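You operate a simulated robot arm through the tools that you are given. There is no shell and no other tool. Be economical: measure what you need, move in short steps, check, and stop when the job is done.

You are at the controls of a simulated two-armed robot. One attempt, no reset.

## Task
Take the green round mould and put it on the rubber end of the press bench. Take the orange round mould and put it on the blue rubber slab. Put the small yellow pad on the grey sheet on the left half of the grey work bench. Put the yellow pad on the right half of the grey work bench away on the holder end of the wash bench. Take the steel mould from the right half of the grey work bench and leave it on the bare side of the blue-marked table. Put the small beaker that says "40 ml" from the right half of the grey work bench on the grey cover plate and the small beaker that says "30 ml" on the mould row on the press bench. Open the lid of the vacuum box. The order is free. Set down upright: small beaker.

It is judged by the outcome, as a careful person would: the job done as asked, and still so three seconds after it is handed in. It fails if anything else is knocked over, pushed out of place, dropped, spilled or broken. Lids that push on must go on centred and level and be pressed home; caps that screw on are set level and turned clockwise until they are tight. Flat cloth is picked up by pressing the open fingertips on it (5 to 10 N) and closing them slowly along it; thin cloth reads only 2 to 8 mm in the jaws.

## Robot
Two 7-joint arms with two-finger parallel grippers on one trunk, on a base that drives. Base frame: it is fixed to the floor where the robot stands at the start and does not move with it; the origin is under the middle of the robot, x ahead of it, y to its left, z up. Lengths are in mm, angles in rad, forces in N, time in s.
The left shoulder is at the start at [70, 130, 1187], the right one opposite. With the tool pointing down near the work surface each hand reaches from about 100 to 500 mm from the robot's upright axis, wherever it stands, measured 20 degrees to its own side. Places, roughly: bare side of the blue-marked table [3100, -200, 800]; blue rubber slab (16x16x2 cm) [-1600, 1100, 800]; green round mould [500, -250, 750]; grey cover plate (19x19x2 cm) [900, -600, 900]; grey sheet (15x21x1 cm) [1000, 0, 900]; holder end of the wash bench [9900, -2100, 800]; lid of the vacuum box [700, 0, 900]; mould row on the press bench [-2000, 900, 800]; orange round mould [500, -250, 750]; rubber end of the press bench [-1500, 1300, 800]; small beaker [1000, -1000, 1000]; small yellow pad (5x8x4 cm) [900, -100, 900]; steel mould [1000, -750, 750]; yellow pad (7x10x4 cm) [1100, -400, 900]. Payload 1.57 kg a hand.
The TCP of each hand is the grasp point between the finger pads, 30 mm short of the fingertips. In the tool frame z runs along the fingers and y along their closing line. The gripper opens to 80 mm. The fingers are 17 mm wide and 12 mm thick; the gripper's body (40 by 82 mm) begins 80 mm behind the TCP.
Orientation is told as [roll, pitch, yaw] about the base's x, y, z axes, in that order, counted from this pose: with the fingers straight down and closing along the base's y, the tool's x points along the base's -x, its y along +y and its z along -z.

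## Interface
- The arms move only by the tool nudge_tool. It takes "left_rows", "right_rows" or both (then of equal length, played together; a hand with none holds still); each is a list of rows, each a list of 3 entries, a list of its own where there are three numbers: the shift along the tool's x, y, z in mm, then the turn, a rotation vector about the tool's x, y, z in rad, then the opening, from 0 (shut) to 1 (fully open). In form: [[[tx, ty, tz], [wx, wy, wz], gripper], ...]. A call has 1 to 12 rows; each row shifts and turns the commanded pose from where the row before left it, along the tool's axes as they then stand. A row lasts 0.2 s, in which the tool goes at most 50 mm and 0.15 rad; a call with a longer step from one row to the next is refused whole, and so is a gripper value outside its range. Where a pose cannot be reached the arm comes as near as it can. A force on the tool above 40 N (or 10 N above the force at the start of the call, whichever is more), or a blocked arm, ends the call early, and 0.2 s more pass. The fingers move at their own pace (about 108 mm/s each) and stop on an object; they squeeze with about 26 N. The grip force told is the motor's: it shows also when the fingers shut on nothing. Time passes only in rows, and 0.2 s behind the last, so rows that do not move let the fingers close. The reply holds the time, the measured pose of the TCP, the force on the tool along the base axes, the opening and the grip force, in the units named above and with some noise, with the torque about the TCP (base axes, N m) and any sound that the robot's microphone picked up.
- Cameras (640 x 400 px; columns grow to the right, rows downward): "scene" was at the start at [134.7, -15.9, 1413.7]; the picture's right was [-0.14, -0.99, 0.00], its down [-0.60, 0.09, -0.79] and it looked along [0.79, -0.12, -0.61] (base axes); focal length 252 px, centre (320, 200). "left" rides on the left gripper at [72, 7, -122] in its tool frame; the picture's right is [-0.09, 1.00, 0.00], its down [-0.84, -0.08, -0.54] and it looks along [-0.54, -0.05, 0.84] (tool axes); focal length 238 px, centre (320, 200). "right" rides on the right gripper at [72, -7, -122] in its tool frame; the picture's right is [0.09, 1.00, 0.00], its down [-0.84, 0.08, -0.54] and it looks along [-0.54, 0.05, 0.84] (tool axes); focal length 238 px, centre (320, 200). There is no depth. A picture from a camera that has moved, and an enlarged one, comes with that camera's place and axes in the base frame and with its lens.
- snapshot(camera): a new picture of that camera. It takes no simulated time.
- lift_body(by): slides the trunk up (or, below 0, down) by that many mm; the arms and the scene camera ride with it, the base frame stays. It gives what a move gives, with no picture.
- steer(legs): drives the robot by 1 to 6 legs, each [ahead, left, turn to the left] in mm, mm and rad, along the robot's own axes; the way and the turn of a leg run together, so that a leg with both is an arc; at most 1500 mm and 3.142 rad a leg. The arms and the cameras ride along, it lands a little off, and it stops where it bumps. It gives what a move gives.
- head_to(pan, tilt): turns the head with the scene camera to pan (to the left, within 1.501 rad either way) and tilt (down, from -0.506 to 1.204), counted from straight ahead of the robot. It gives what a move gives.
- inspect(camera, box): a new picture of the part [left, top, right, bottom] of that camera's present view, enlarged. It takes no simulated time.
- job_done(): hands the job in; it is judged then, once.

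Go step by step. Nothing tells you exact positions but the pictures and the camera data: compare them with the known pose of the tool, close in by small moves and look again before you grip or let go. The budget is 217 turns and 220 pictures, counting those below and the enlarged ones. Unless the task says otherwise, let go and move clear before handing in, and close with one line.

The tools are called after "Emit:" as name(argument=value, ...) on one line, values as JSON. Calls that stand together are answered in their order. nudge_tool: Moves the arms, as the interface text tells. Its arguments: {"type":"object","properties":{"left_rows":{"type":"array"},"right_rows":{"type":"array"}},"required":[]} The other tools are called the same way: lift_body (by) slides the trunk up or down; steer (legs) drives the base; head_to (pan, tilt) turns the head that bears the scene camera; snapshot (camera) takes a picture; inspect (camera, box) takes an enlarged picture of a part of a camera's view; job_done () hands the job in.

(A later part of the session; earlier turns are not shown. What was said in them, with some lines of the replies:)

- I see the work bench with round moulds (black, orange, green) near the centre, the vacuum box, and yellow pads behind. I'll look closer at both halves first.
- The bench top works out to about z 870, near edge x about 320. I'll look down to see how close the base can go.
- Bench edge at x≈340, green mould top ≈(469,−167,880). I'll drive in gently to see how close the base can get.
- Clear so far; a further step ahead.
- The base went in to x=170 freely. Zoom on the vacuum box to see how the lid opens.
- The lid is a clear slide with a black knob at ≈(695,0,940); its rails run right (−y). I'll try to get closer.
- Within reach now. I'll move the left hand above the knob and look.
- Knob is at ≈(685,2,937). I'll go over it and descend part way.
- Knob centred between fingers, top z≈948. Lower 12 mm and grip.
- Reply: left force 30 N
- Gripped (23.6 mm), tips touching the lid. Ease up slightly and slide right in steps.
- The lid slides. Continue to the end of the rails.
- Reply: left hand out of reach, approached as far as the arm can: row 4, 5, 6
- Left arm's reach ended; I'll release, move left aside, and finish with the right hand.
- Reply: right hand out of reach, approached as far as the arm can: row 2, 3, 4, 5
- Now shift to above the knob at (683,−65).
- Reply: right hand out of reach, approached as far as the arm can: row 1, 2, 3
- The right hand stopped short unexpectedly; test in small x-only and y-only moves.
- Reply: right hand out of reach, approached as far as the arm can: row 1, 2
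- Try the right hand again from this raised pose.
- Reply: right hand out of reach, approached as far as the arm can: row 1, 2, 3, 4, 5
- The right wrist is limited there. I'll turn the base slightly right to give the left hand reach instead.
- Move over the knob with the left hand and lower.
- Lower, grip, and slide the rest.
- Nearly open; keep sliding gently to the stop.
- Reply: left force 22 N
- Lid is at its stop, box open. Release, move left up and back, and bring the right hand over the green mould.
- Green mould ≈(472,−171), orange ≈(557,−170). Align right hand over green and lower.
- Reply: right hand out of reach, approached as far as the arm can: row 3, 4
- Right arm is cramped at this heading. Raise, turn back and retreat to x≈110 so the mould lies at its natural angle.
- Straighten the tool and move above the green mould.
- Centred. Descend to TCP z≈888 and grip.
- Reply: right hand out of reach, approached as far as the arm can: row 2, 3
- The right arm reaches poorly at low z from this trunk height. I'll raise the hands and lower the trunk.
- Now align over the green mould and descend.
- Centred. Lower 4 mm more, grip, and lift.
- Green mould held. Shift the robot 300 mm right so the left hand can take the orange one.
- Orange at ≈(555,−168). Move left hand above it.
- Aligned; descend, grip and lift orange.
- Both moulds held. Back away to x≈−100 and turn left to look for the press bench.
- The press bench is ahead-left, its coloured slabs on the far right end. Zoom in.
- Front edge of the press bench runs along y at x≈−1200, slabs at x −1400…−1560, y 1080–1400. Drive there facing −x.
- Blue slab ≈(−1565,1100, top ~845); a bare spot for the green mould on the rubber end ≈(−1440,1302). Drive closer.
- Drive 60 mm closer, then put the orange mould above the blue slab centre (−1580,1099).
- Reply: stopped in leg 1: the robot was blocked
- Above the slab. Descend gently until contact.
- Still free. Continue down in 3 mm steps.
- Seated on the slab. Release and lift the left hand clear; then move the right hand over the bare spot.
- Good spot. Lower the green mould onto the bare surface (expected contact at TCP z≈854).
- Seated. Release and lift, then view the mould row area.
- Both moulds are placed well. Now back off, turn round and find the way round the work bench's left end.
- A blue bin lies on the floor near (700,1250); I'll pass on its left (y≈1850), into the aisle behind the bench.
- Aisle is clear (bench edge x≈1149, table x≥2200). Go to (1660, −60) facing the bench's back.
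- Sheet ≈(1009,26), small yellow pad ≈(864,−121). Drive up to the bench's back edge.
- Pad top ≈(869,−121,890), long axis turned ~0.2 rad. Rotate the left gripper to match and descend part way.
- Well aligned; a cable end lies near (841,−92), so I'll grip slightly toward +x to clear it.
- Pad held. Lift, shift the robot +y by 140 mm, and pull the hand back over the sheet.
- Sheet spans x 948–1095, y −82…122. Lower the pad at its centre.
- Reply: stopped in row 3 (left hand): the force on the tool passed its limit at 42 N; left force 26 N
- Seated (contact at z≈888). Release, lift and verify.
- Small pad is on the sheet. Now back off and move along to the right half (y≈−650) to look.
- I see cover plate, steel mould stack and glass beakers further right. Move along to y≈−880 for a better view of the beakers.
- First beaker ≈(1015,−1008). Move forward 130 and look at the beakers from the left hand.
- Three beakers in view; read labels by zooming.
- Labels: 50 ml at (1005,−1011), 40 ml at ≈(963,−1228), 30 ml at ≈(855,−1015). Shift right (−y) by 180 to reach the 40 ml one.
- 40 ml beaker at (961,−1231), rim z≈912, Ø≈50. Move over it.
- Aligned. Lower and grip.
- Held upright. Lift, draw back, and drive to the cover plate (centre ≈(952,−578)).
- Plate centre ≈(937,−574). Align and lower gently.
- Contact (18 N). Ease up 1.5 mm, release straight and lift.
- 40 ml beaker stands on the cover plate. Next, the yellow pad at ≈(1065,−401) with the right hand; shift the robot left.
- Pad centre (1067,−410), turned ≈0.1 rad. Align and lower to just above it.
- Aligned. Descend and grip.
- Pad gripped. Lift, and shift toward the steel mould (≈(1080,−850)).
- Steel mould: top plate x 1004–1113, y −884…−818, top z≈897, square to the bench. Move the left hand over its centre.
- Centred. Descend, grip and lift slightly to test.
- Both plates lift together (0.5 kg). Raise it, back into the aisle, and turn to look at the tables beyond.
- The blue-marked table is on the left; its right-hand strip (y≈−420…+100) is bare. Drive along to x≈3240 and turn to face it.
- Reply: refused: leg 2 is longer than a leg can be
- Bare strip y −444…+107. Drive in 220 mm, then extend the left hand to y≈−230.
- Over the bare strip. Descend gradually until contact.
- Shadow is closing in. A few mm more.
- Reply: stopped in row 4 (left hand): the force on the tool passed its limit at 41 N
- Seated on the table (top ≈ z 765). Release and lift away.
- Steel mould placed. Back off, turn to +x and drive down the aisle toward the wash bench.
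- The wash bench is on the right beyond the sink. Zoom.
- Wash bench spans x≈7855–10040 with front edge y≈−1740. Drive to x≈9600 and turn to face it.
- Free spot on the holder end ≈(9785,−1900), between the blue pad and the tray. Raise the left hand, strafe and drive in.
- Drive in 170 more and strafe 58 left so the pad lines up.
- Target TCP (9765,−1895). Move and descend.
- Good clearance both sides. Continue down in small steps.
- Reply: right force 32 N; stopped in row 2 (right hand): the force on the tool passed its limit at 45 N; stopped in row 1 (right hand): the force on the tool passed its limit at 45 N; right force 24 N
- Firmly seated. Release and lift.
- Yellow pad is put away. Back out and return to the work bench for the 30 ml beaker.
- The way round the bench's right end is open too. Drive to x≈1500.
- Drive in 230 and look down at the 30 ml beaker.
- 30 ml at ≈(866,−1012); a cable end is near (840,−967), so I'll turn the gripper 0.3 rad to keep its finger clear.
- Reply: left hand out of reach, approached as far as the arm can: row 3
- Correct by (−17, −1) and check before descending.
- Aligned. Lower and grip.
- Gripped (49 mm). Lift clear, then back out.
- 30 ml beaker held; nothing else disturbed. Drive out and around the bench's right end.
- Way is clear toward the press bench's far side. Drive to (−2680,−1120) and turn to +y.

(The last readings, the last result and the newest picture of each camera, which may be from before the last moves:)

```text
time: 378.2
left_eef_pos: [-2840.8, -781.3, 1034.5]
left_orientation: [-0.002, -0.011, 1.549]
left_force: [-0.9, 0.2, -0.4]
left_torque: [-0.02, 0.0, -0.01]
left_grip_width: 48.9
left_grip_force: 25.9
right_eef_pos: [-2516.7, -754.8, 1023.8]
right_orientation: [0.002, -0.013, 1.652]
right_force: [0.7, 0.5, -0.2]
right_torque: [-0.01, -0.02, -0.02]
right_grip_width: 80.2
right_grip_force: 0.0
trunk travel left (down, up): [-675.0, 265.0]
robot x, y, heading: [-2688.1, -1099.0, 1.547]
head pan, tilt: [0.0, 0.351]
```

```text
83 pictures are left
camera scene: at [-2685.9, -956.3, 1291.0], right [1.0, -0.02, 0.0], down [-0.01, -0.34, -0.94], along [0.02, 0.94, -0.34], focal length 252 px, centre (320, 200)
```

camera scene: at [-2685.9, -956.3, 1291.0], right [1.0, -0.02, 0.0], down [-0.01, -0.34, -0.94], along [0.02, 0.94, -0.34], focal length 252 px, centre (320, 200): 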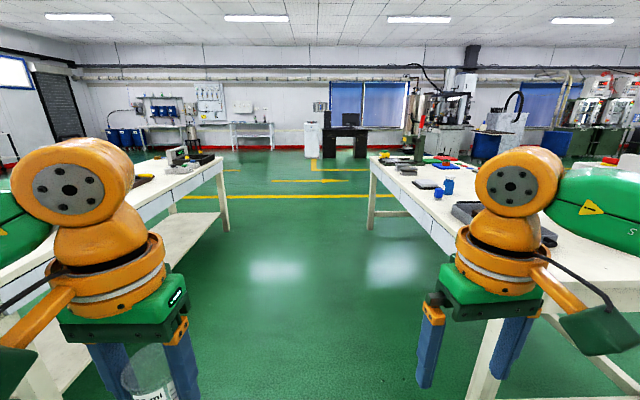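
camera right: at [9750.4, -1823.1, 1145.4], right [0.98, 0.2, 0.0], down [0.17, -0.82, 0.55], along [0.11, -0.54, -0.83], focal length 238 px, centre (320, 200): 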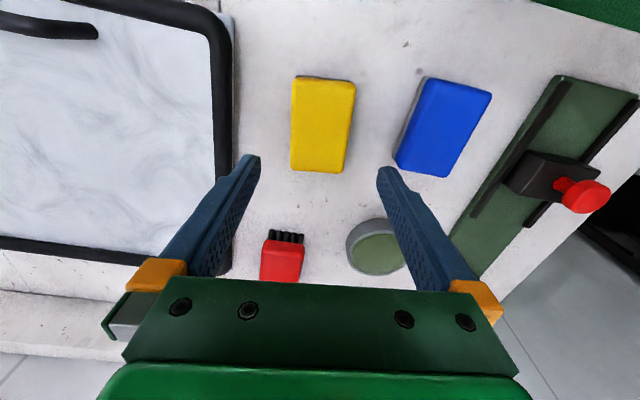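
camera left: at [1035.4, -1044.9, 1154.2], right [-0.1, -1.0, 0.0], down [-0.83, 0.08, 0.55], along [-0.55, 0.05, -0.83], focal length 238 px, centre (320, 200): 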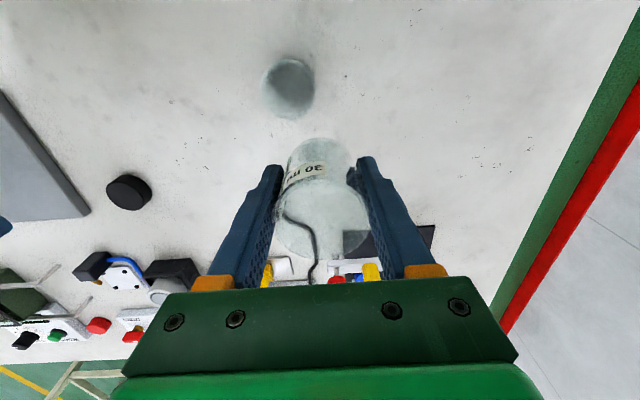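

Aisle is clear (bench back edge x≈−2170). Drive up to y≈800 and face the bench's back.

Emit:
steer(legs=[[0, 60, 0.02], [1400, 0, 0], [500, 0, 0], [0, 0, -1.567]])

Emit:
head_to(pan=0.1, tilt=0.6)

Emit:
snapshot(camera="scene")

```text
time: 392.2
left_eef_pos: [-2421.5, 975.2, 1033.1]
left_orientation: [-0.002, -0.01, -0.013]
left_force: [-0.6, 0.7, -0.6]
left_torque: [-0.03, -0.02, -0.04]
left_grip_width: 49.0
left_grip_force: 26.0
right_eef_pos: [-2391.1, 652.3, 1023.6]
right_orientation: [0.002, -0.013, 0.092]
right_force: [-0.4, -0.2, 0.8]
right_torque: [-0.02, 0.01, 0.0]
right_grip_width: 80.2
right_grip_force: 0.1
trunk travel left (down, up): [-675.0, 265.0]
robot x, y, heading: [-2736.3, 816.9, -0.011]
head pan, tilt: [0.0, 0.351]
```

```text
time: 392.9
left_eef_pos: [-2421.0, 974.7, 1035.0]
left_orientation: [-0.003, -0.01, -0.012]
left_force: [-0.3, -0.3, -1.7]
left_torque: [-0.02, 0.02, 0.01]
left_grip_width: 49.0
left_grip_force: 25.5
right_eef_pos: [-2390.1, 652.8, 1023.9]
right_orientation: [0.002, -0.012, 0.092]
right_force: [0.0, -0.2, -0.7]
right_torque: [-0.04, -0.04, -0.01]
right_grip_width: 79.9
right_grip_force: 0.1
trunk travel left (down, up): [-675.0, 265.0]
robot x, y, heading: [-2734.0, 820.0, -0.011]
head pan, tilt: [0.099, 0.6]
```

```text
82 pictures are left
camera scene: at [-2597.7, 822.4, 1268.3], right [0.09, -1.0, 0.0], down [-0.56, -0.05, -0.83], along [0.82, 0.07, -0.56], focal length 252 px, centre (320, 200)
```

scene: 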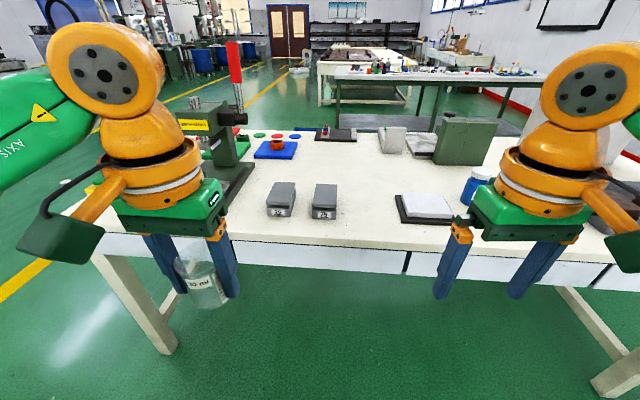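

Emit:
inspect(camera="scene", box=[220, 120, 480, 260])

```text
2.46 times, centred on (350, 190) of scene
camera zoom: at [-2597.7, 822.4, 1268.3], right [0.09, -1.0, 0.0], down [-0.56, -0.05, -0.83], along [0.82, 0.07, -0.56], focal length 620 px, centre (246, 225)
```

zoom: 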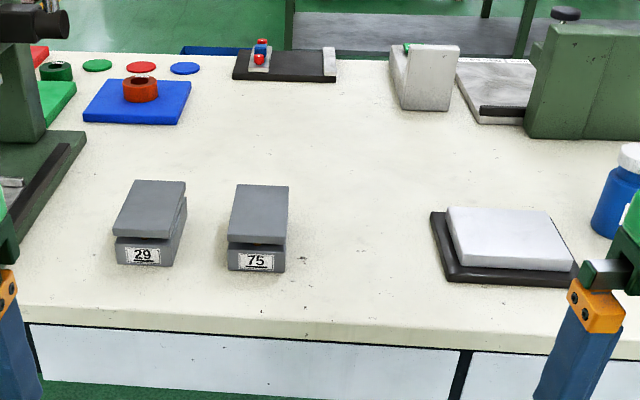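

Mould row: moulds 29 (y≈989) and 75 (y≈859) at x≈−2005, with a ~65 mm gap between at y≈924. First, rotate the gripper 90° here, clear of the bench, so the fingers close along the row gap.

Emit:
nudge_tool(left_rows=[[[0, 0, 0], [0, 0, -0.14], 0.45], [[0, 0, 0], [0, 0, -0.14], 0.45], [[0, 0, 0], [0, 0, -0.14], 0.45], [[0, 0, 0], [0, 0, -0.14], 0.45], [[0, 0, 0], [0, 0, -0.14], 0.45], [[0, 0, 0], [0, 0, -0.14], 0.45], [[0, 0, 0], [0, 0, -0.14], 0.45], [[0, 0, 0], [0, 0, -0.14], 0.45], [[0, 0, 0], [0, 0, -0.14], 0.45], [[0, 0, 0], [0, 0, -0.14], 0.45], [[0, 0, 0], [0, 0, -0.14], 0.45], [[0, 0, 0], [0, 0, 0], 0.45]])

Emit:
snapshot(camera="scene")

```text
time: 395.5
left_eef_pos: [-2422.0, 975.6, 1034.2]
left_orientation: [-0.011, 0.005, 1.528]
left_force: [1.0, 0.3, -0.8]
left_torque: [0.01, -0.04, 0.0]
left_grip_width: 48.9
left_grip_force: 25.8
right_eef_pos: [-2391.2, 652.6, 1024.6]
right_orientation: [0.002, -0.012, 0.091]
right_force: [0.1, -0.2, -0.3]
right_torque: [0.01, 0.02, -0.03]
right_grip_width: 80.0
right_grip_force: 0.1
trunk travel left (down, up): [-675.0, 265.0]
robot x, y, heading: [-2730.5, 819.0, -0.015]
head pan, tilt: [0.099, 0.6]
```

```text
80 pictures are left
camera scene: at [-2597.7, 822.4, 1268.2], right [0.09, -1.0, 0.0], down [-0.56, -0.05, -0.82], along [0.82, 0.07, -0.57], focal length 252 px, centre (320, 200)
```

scene: 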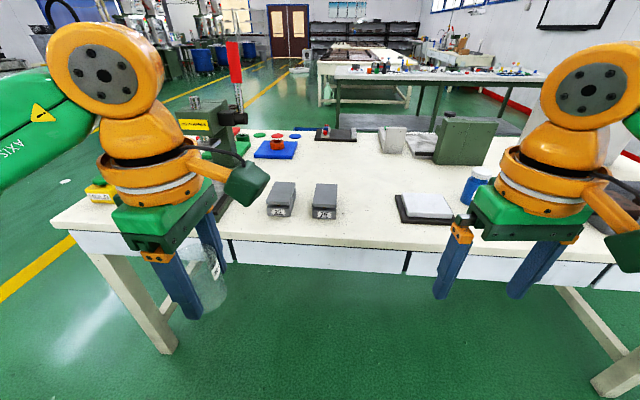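

Rotation worked. Drive in toward the row.

Emit:
steer(legs=[[0, -50, 0.015], [200, 0, 0], [130, 0, 0]])

Emit:
snapshot(camera="left")

Emit:
snapshot(camera="scene")

Emit:
snapshot(camera="right")

```text
time: 398.5
left_eef_pos: [-2096.7, 930.5, 1035.3]
left_orientation: [-0.013, 0.004, 1.545]
left_force: [0.4, -0.7, 0.0]
left_torque: [0.0, -0.03, 0.0]
left_grip_width: 49.0
left_grip_force: 25.7
right_eef_pos: [-2060.9, 608.7, 1024.3]
right_orientation: [0.001, -0.014, 0.109]
right_force: [-0.2, -0.4, 1.1]
right_torque: [-0.02, -0.01, 0.01]
right_grip_width: 80.1
right_grip_force: 0.1
trunk travel left (down, up): [-675.0, 265.0]
robot x, y, heading: [-2405.6, 768.9, 0.008]
head pan, tilt: [0.099, 0.6]
```

```text
79 pictures are left
camera left: at [-2106.4, 860.2, 1155.6], right [-0.99, 0.12, -0.01], down [0.09, 0.84, 0.54], along [0.08, 0.54, -0.84], focal length 238 px, centre (320, 200)
```

left: 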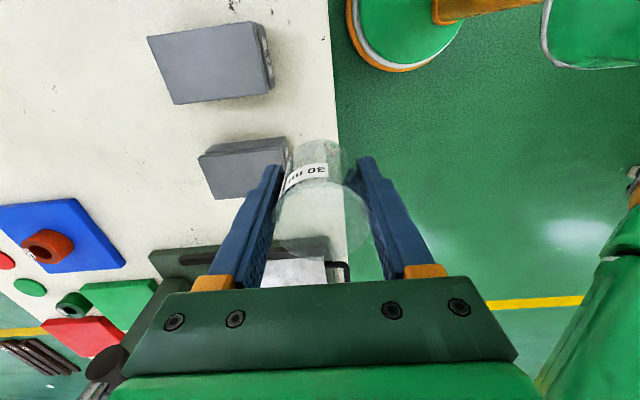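

```text
78 pictures are left
camera scene: at [-2270.8, 775.8, 1268.5], right [0.1, -0.99, 0.0], down [-0.56, -0.06, -0.83], along [0.82, 0.09, -0.56], focal length 252 px, centre (320, 200)
```

scene: 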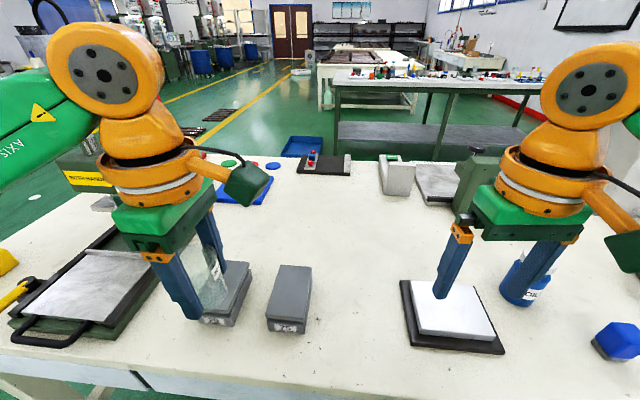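

```text
77 pictures are left
camera right: at [-2133.2, 595.3, 1145.5], right [-0.2, 0.98, 0.0], down [0.82, 0.17, 0.55], along [0.54, 0.11, -0.83], focal length 238 px, centre (320, 200)
```

right: 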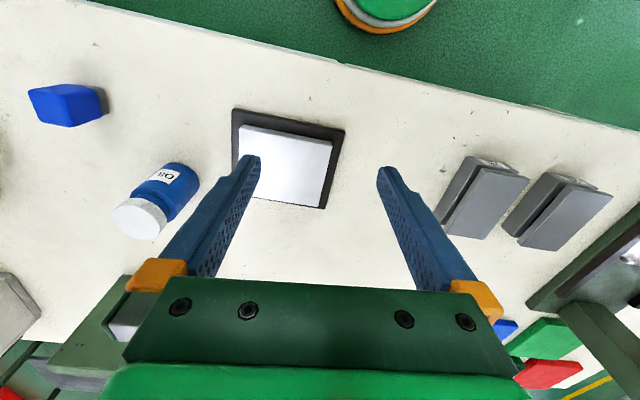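

Gap between moulds measured at y≈895–961 (mid 928). Zoom to check the beaker's own offset in the grip.

Emit:
inspect(camera="left", box=[180, 120, 380, 270])

Emit:
inspect(camera="scene", box=[130, 220, 330, 345])

```text
2.67 times, centred on (280, 195) of left
camera zoom: at [-2106.4, 860.2, 1155.6], right [-0.99, 0.12, -0.01], down [0.09, 0.84, 0.54], along [0.08, 0.54, -0.84], focal length 636 px, centre (427, 213)
```

zoom: 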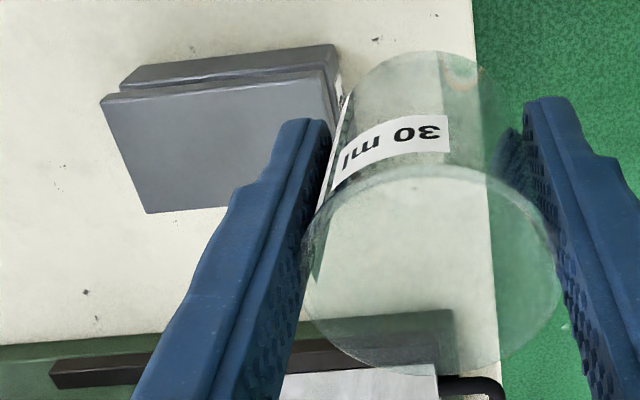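

```text
3.20 times, centred on (230, 282) of scene
camera zoom: at [-2270.8, 775.8, 1268.5], right [0.1, -0.99, 0.0], down [-0.56, -0.06, -0.83], along [0.82, 0.09, -0.56], focal length 806 px, centre (608, -64)
```

zoom: 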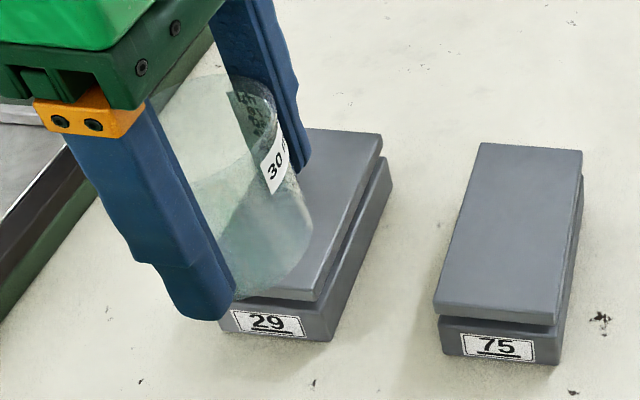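

The beaker sits ≈8 mm toward +y of the TCP. Move to x≈−2000, TCP y≈920 and lower to just above the mould tops to check.

Emit:
nudge_tool(left_rows=[[[3, -33, 0], [0, 0, 0], 0.45], [[3, -33, 0], [0, 0, 0], 0.45], [[2, -31, 0], [0, 0, 0], 0.45], [[0, 0, 40], [0, 0, 0], 0.45], [[0, 0, 40], [0, 0, 0], 0.45], [[0, 0, 25], [0, 0, 0], 0.45], [[0, 0, 0], [0, 0, 0], 0.45]])

Emit:
snapshot(camera="left")

Emit:
inspect(camera="scene", box=[150, 180, 350, 345])

```text
time: 400.1
left_eef_pos: [-1997.3, 919.5, 929.8]
left_orientation: [-0.012, 0.005, 1.546]
left_force: [0.5, -0.8, -0.3]
left_torque: [-0.02, -0.02, -0.01]
left_grip_width: 49.0
left_grip_force: 26.0
right_eef_pos: [-2058.3, 608.6, 1024.5]
right_orientation: [0.004, -0.012, 0.109]
right_force: [-0.3, 0.1, -0.6]
right_torque: [0.01, -0.02, 0.0]
right_grip_width: 80.3
right_grip_force: 0.1
trunk travel left (down, up): [-675.0, 265.0]
robot x, y, heading: [-2406.8, 770.0, 0.002]
head pan, tilt: [0.099, 0.6]
```

```text
74 pictures are left
camera left: at [-2007.3, 849.2, 1050.2], right [-0.99, 0.12, -0.01], down [0.09, 0.84, 0.54], along [0.07, 0.54, -0.84], focal length 238 px, centre (320, 200)
```

left: 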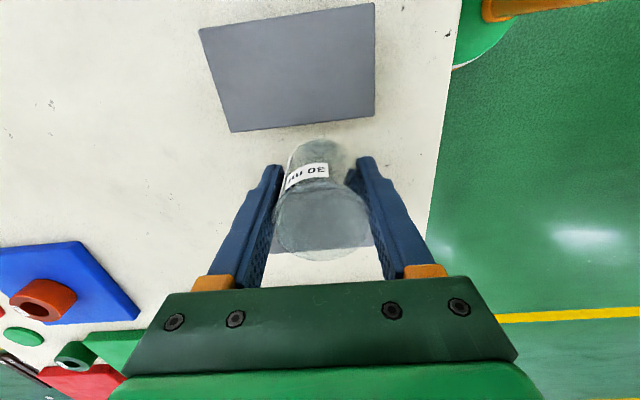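

```text
2.42 times, centred on (250, 262) of scene
camera zoom: at [-2269.0, 775.8, 1268.2], right [0.1, -0.99, 0.0], down [-0.56, -0.06, -0.83], along [0.82, 0.09, -0.56], focal length 611 px, centre (490, 48)
```

zoom: 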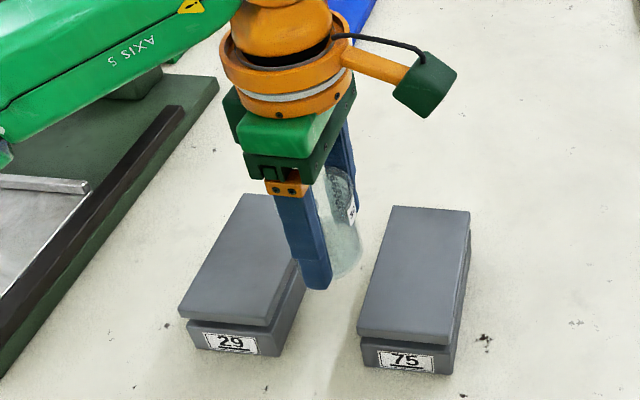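

Emit:
inspect(camera="scene", box=[210, 240, 350, 340])

Emit:
inspect(camera="left", box=[250, 100, 400, 270])

Emit:
inspect(camera="right", box=[400, 120, 640, 290])

```text
4.00 times, centred on (280, 290) of scene
camera zoom: at [-2269.0, 775.8, 1268.2], right [0.1, -0.99, 0.0], down [-0.56, -0.06, -0.83], along [0.82, 0.09, -0.56], focal length 1008 px, centre (480, -160)
```

zoom: 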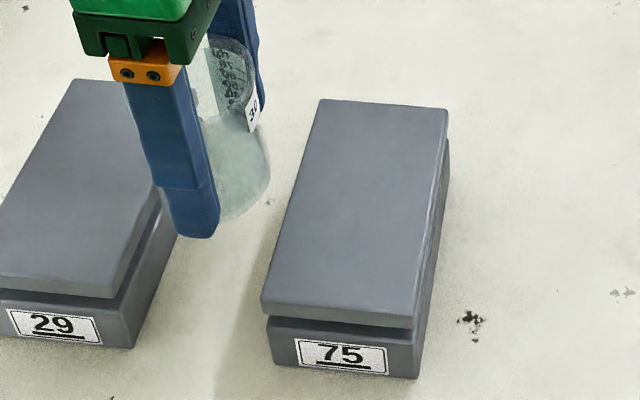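

```text
2.35 times, centred on (325, 185) of left
camera zoom: at [-2007.3, 849.2, 1050.2], right [-0.99, 0.12, -0.01], down [0.09, 0.84, 0.54], along [0.07, 0.54, -0.84], focal length 561 px, centre (308, 235)
```

zoom: 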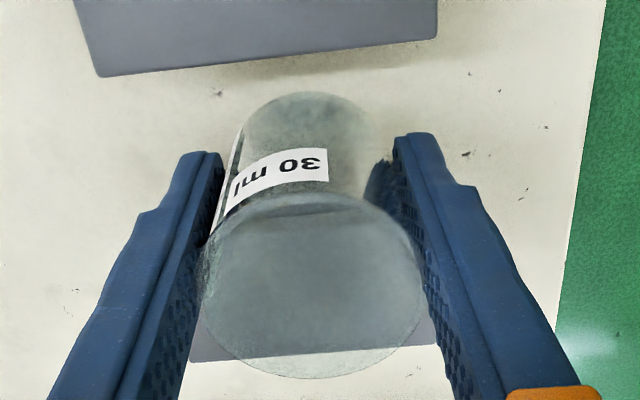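

```text
2.35 times, centred on (520, 205) of right
camera zoom: at [-2131.7, 595.4, 1145.1], right [-0.2, 0.98, 0.0], down [0.82, 0.17, 0.55], along [0.54, 0.11, -0.83], focal length 561 px, centre (-151, 188)
```

zoom: 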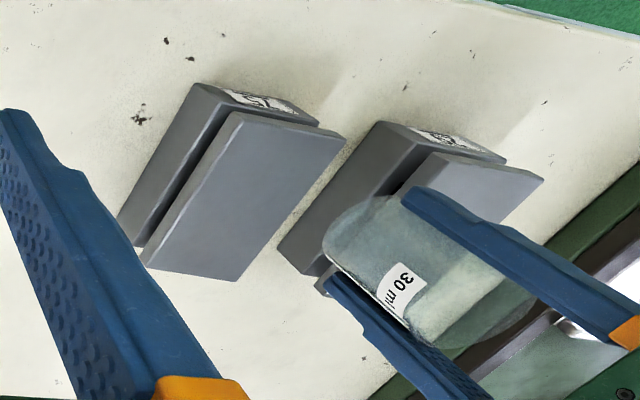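

Beaker is centred in the gap within a couple of mm. Descend part way and check.

Emit:
nudge_tool(left_rows=[[[0, 0, 12], [0, 0, 0], 0.45], [[0, 0, 12], [0, 0, 0], 0.45], [[0, 0, 8], [0, 0, 0], 0.45], [[0, 0, 0], [0, 0, 0], 0.45]])

Emit:
inspect(camera="left", box=[250, 100, 400, 270])

Emit:
inspect(camera="scene", box=[210, 240, 350, 340])

```text
time: 401.1
left_eef_pos: [-1996.3, 920.6, 898.6]
left_orientation: [-0.012, 0.003, 1.545]
left_force: [0.7, 0.2, -0.2]
left_torque: [0.01, -0.02, 0.03]
left_grip_width: 48.7
left_grip_force: 26.2
right_eef_pos: [-2058.7, 608.6, 1024.8]
right_orientation: [0.001, -0.013, 0.11]
right_force: [-0.1, -0.4, -1.0]
right_torque: [-0.01, 0.0, -0.02]
right_grip_width: 80.1
right_grip_force: 0.0
trunk travel left (down, up): [-675.0, 265.0]
robot x, y, heading: [-2408.5, 774.7, 0.005]
head pan, tilt: [0.099, 0.6]
```

```text
2.35 times, centred on (325, 185) of left
camera zoom: at [-2006.6, 849.1, 1018.6], right [-0.99, 0.12, -0.01], down [0.09, 0.84, 0.54], along [0.07, 0.54, -0.84], focal length 561 px, centre (308, 235)
```

zoom: 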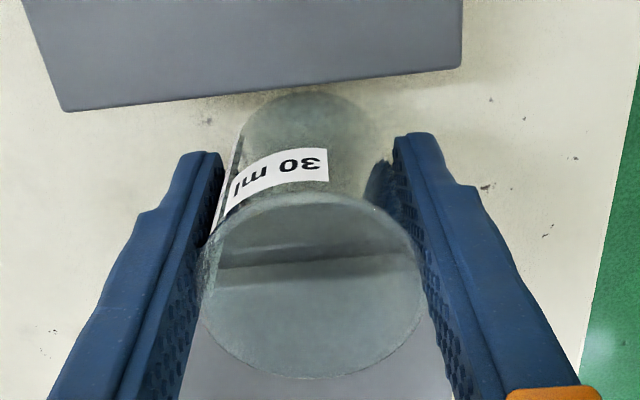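

```text
4.00 times, centred on (280, 290) of scene
camera zoom: at [-2268.8, 775.7, 1268.2], right [0.1, -0.99, 0.0], down [-0.56, -0.06, -0.82], along [0.82, 0.09, -0.57], focal length 1008 px, centre (480, -160)
```

zoom: 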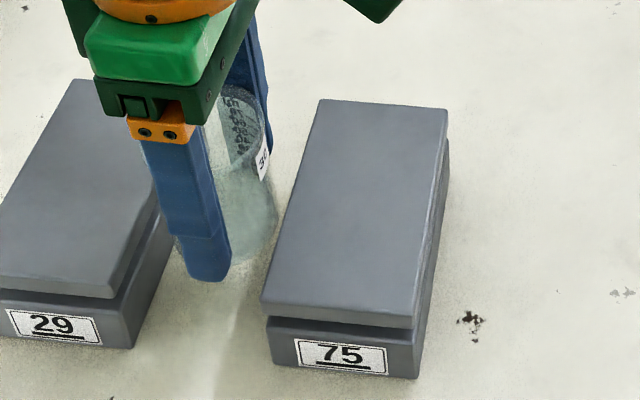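

Clear on both sides (~5–8 mm). Nudge 1.5 mm to +y and continue down.

Emit:
nudge_tool(left_rows=[[[-1.5, 0, 10], [0, 0, 0], 0.45], [[0, 0, 10], [0, 0, 0], 0.45], [[0, 0, 10], [0, 0, 0], 0.45], [[0, 0, 0], [0, 0, 0], 0.45]])

Emit:
inspect(camera="left", box=[250, 100, 400, 270])

```text
time: 402.1
left_eef_pos: [-1996.5, 920.7, 867.4]
left_orientation: [-0.012, 0.004, 1.546]
left_force: [-0.7, 0.8, -0.4]
left_torque: [-0.01, 0.02, 0.01]
left_grip_width: 48.6
left_grip_force: 25.8
right_eef_pos: [-2059.7, 608.2, 1024.2]
right_orientation: [0.003, -0.012, 0.111]
right_force: [-1.1, -0.4, -0.3]
right_torque: [0.01, 0.0, 0.06]
right_grip_width: 80.2
right_grip_force: 0.1
trunk travel left (down, up): [-675.0, 265.0]
robot x, y, heading: [-2403.2, 769.5, 0.008]
head pan, tilt: [0.099, 0.6]
```

```text
2.35 times, centred on (325, 185) of left
camera zoom: at [-2006.1, 850.8, 988.9], right [-0.99, 0.12, -0.01], down [0.09, 0.84, 0.54], along [0.07, 0.54, -0.84], focal length 561 px, centre (308, 235)
```

zoom: 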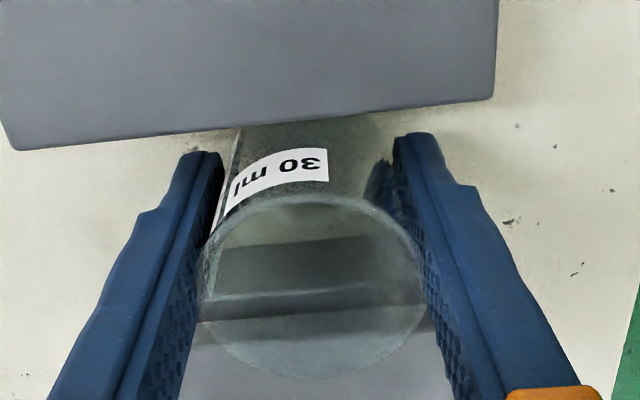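

Emit:
nudge_tool(left_rows=[[[0, 0, 2.5], [0, 0, 0], 0.45], [[0, 0, 2], [0, 0, 0], 0.45], [[0, 0, 0], [0, 0, 0], 0.45]])

Emit:
nudge_tool(left_rows=[[[0, 0, 1.5], [0, 0, 0], 0.45], [[0, 0, 1.5], [0, 0, 0], 0.45], [[0, 0, 0], [0, 0, 0], 0.45]])

Emit:
nudge_tool(left_rows=[[[0, 0, 1.5], [0, 0, 0], 0.45], [[0, 0, 1], [0, 0, 0], 0.45], [[0, 0, 0], [0, 0, 0], 0.45]])

```text
time: 402.9
left_eef_pos: [-1996.1, 919.6, 863.4]
left_orientation: [-0.012, 0.003, 1.545]
left_force: [-0.3, -0.3, -0.7]
left_torque: [0.0, 0.0, 0.06]
left_grip_width: 48.9
left_grip_force: 25.7
right_eef_pos: [-2059.3, 610.0, 1024.9]
right_orientation: [0.002, -0.011, 0.107]
right_force: [0.1, 0.1, 0.3]
right_torque: [0.0, -0.01, 0.01]
right_grip_width: 80.0
right_grip_force: 0.0
trunk travel left (down, up): [-675.0, 265.0]
robot x, y, heading: [-2405.3, 768.6, -0.002]
head pan, tilt: [0.099, 0.6]
```

```text
time: 403.7
left_eef_pos: [-1996.4, 921.5, 860.4]
left_orientation: [-0.013, 0.002, 1.545]
left_force: [-0.5, -0.5, 0.9]
left_torque: [0.02, -0.02, -0.03]
left_grip_width: 48.7
left_grip_force: 25.6
right_eef_pos: [-2058.3, 608.1, 1023.8]
right_orientation: [0.002, -0.012, 0.113]
right_force: [0.0, 0.6, 0.0]
right_torque: [0.03, 0.02, -0.02]
right_grip_width: 80.1
right_grip_force: 0.2
trunk travel left (down, up): [-675.0, 265.0]
robot x, y, heading: [-2411.6, 770.9, 0.007]
head pan, tilt: [0.099, 0.6]
```

```text
time: 404.5
left_eef_pos: [-1995.0, 921.3, 859.6]
left_orientation: [-0.015, 0.001, 1.546]
left_force: [6.1, 1.3, 18.1]
left_torque: [0.23, 0.04, -0.06]
left_grip_width: 48.9
left_grip_force: 26.1
right_eef_pos: [-2060.3, 607.5, 1024.4]
right_orientation: [0.001, -0.014, 0.109]
right_force: [0.4, -0.4, 0.1]
right_torque: [-0.02, -0.02, 0.01]
right_grip_width: 80.1
right_grip_force: 0.1
trunk travel left (down, up): [-675.0, 265.0]
robot x, y, heading: [-2403.9, 768.5, 0.005]
head pan, tilt: [0.099, 0.6]
```

Contact. Ease 1 mm, open and lift straight up.

Emit:
nudge_tool(left_rows=[[[0, 0, -1], [0, 0, 0], 0.6], [[0, 0, 0], [0, 0, 0], 0.75], [[0, 0, 0], [0, 0, 0], 0.95], [[0, 0, 0], [0, 0, 0], 0.95], [[0, 0, -15], [0, 0, 0], 0.95], [[0, 0, -35], [0, 0, 0], 0.95], [[0, 0, -45], [0, 0, 0], 0.95], [[0, 0, -40], [0, 0, 0], 0.95], [[0, 0, 0], [0, 0, 0], 0.95]])

Emit:
snapshot(camera="left")

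Emit:
snapshot(camera="scene")

```text
time: 406.5
left_eef_pos: [-1997.1, 922.0, 993.5]
left_orientation: [-0.011, 0.005, 1.545]
left_force: [-0.7, -0.5, -0.9]
left_torque: [0.0, -0.02, 0.03]
left_grip_width: 76.0
left_grip_force: 0.1
right_eef_pos: [-2058.8, 609.2, 1023.7]
right_orientation: [0.0, -0.012, 0.11]
right_force: [0.1, -0.4, -0.2]
right_torque: [0.02, 0.03, 0.01]
right_grip_width: 80.0
right_grip_force: 0.1
trunk travel left (down, up): [-675.0, 265.0]
robot x, y, heading: [-2404.4, 768.9, 0.003]
head pan, tilt: [0.099, 0.6]
```

```text
66 pictures are left
camera left: at [-2006.7, 850.6, 1115.1], right [-0.99, 0.12, -0.01], down [0.09, 0.84, 0.54], along [0.07, 0.54, -0.84], focal length 238 px, centre (320, 200)
```

left: 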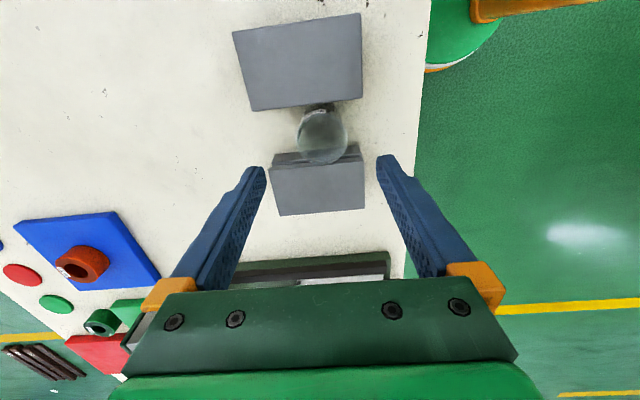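

```text
65 pictures are left
camera scene: at [-2268.6, 776.0, 1268.2], right [0.1, -0.99, 0.0], down [-0.56, -0.06, -0.82], along [0.82, 0.09, -0.57], focal length 252 px, centre (320, 200)
```

scene: 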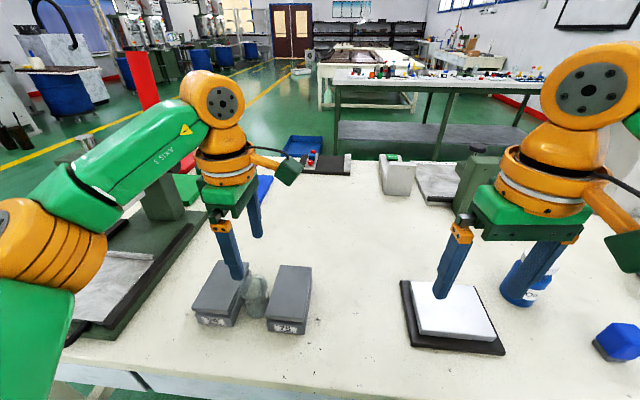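

The 30 ml beaker stands upright between the moulds. Back away from the bench and take a last look.

Emit:
steer(legs=[[-300, 0, 0]])

Emit:
inspect(camera="scene", box=[200, 120, 400, 260])

```text
time: 408.6
left_eef_pos: [-2298.4, 919.8, 993.6]
left_orientation: [-0.011, 0.003, 1.544]
left_force: [-0.5, 0.0, -0.4]
left_torque: [-0.02, -0.01, -0.01]
left_grip_width: 76.2
left_grip_force: 0.1
right_eef_pos: [-2359.2, 607.5, 1023.0]
right_orientation: [0.0, -0.012, 0.109]
right_force: [0.2, -0.5, -0.7]
right_torque: [0.01, 0.03, 0.01]
right_grip_width: 79.9
right_grip_force: 0.0
trunk travel left (down, up): [-675.0, 265.0]
robot x, y, heading: [-2707.1, 769.3, 0.008]
head pan, tilt: [0.099, 0.6]
```

```text
2.86 times, centred on (300, 190) of scene
camera zoom: at [-2568.4, 774.3, 1268.1], right [0.1, -0.99, 0.0], down [-0.56, -0.06, -0.82], along [0.82, 0.09, -0.57], focal length 720 px, centre (377, 229)
```

zoom: 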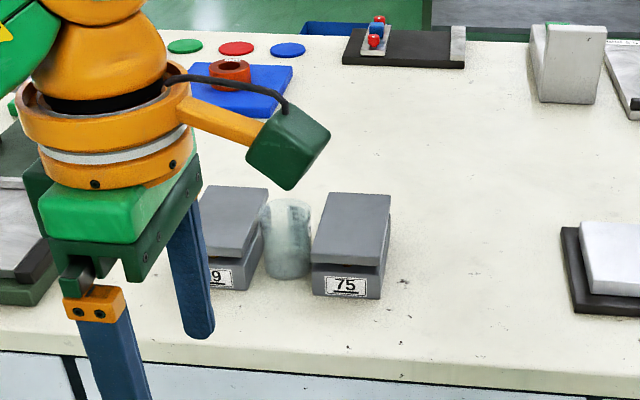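

Everything is in place, both hands are empty and clear, and the 30 ml beaker stands upright in the mould row. I'm handing the job in.

Emit:
job_done()

```text
The job is handed in.
```

All eight parts of the job are done and it has been handed in: both round moulds, both yellow pads, the steel mould and both beakers are placed, and the vacuum box lid is open.
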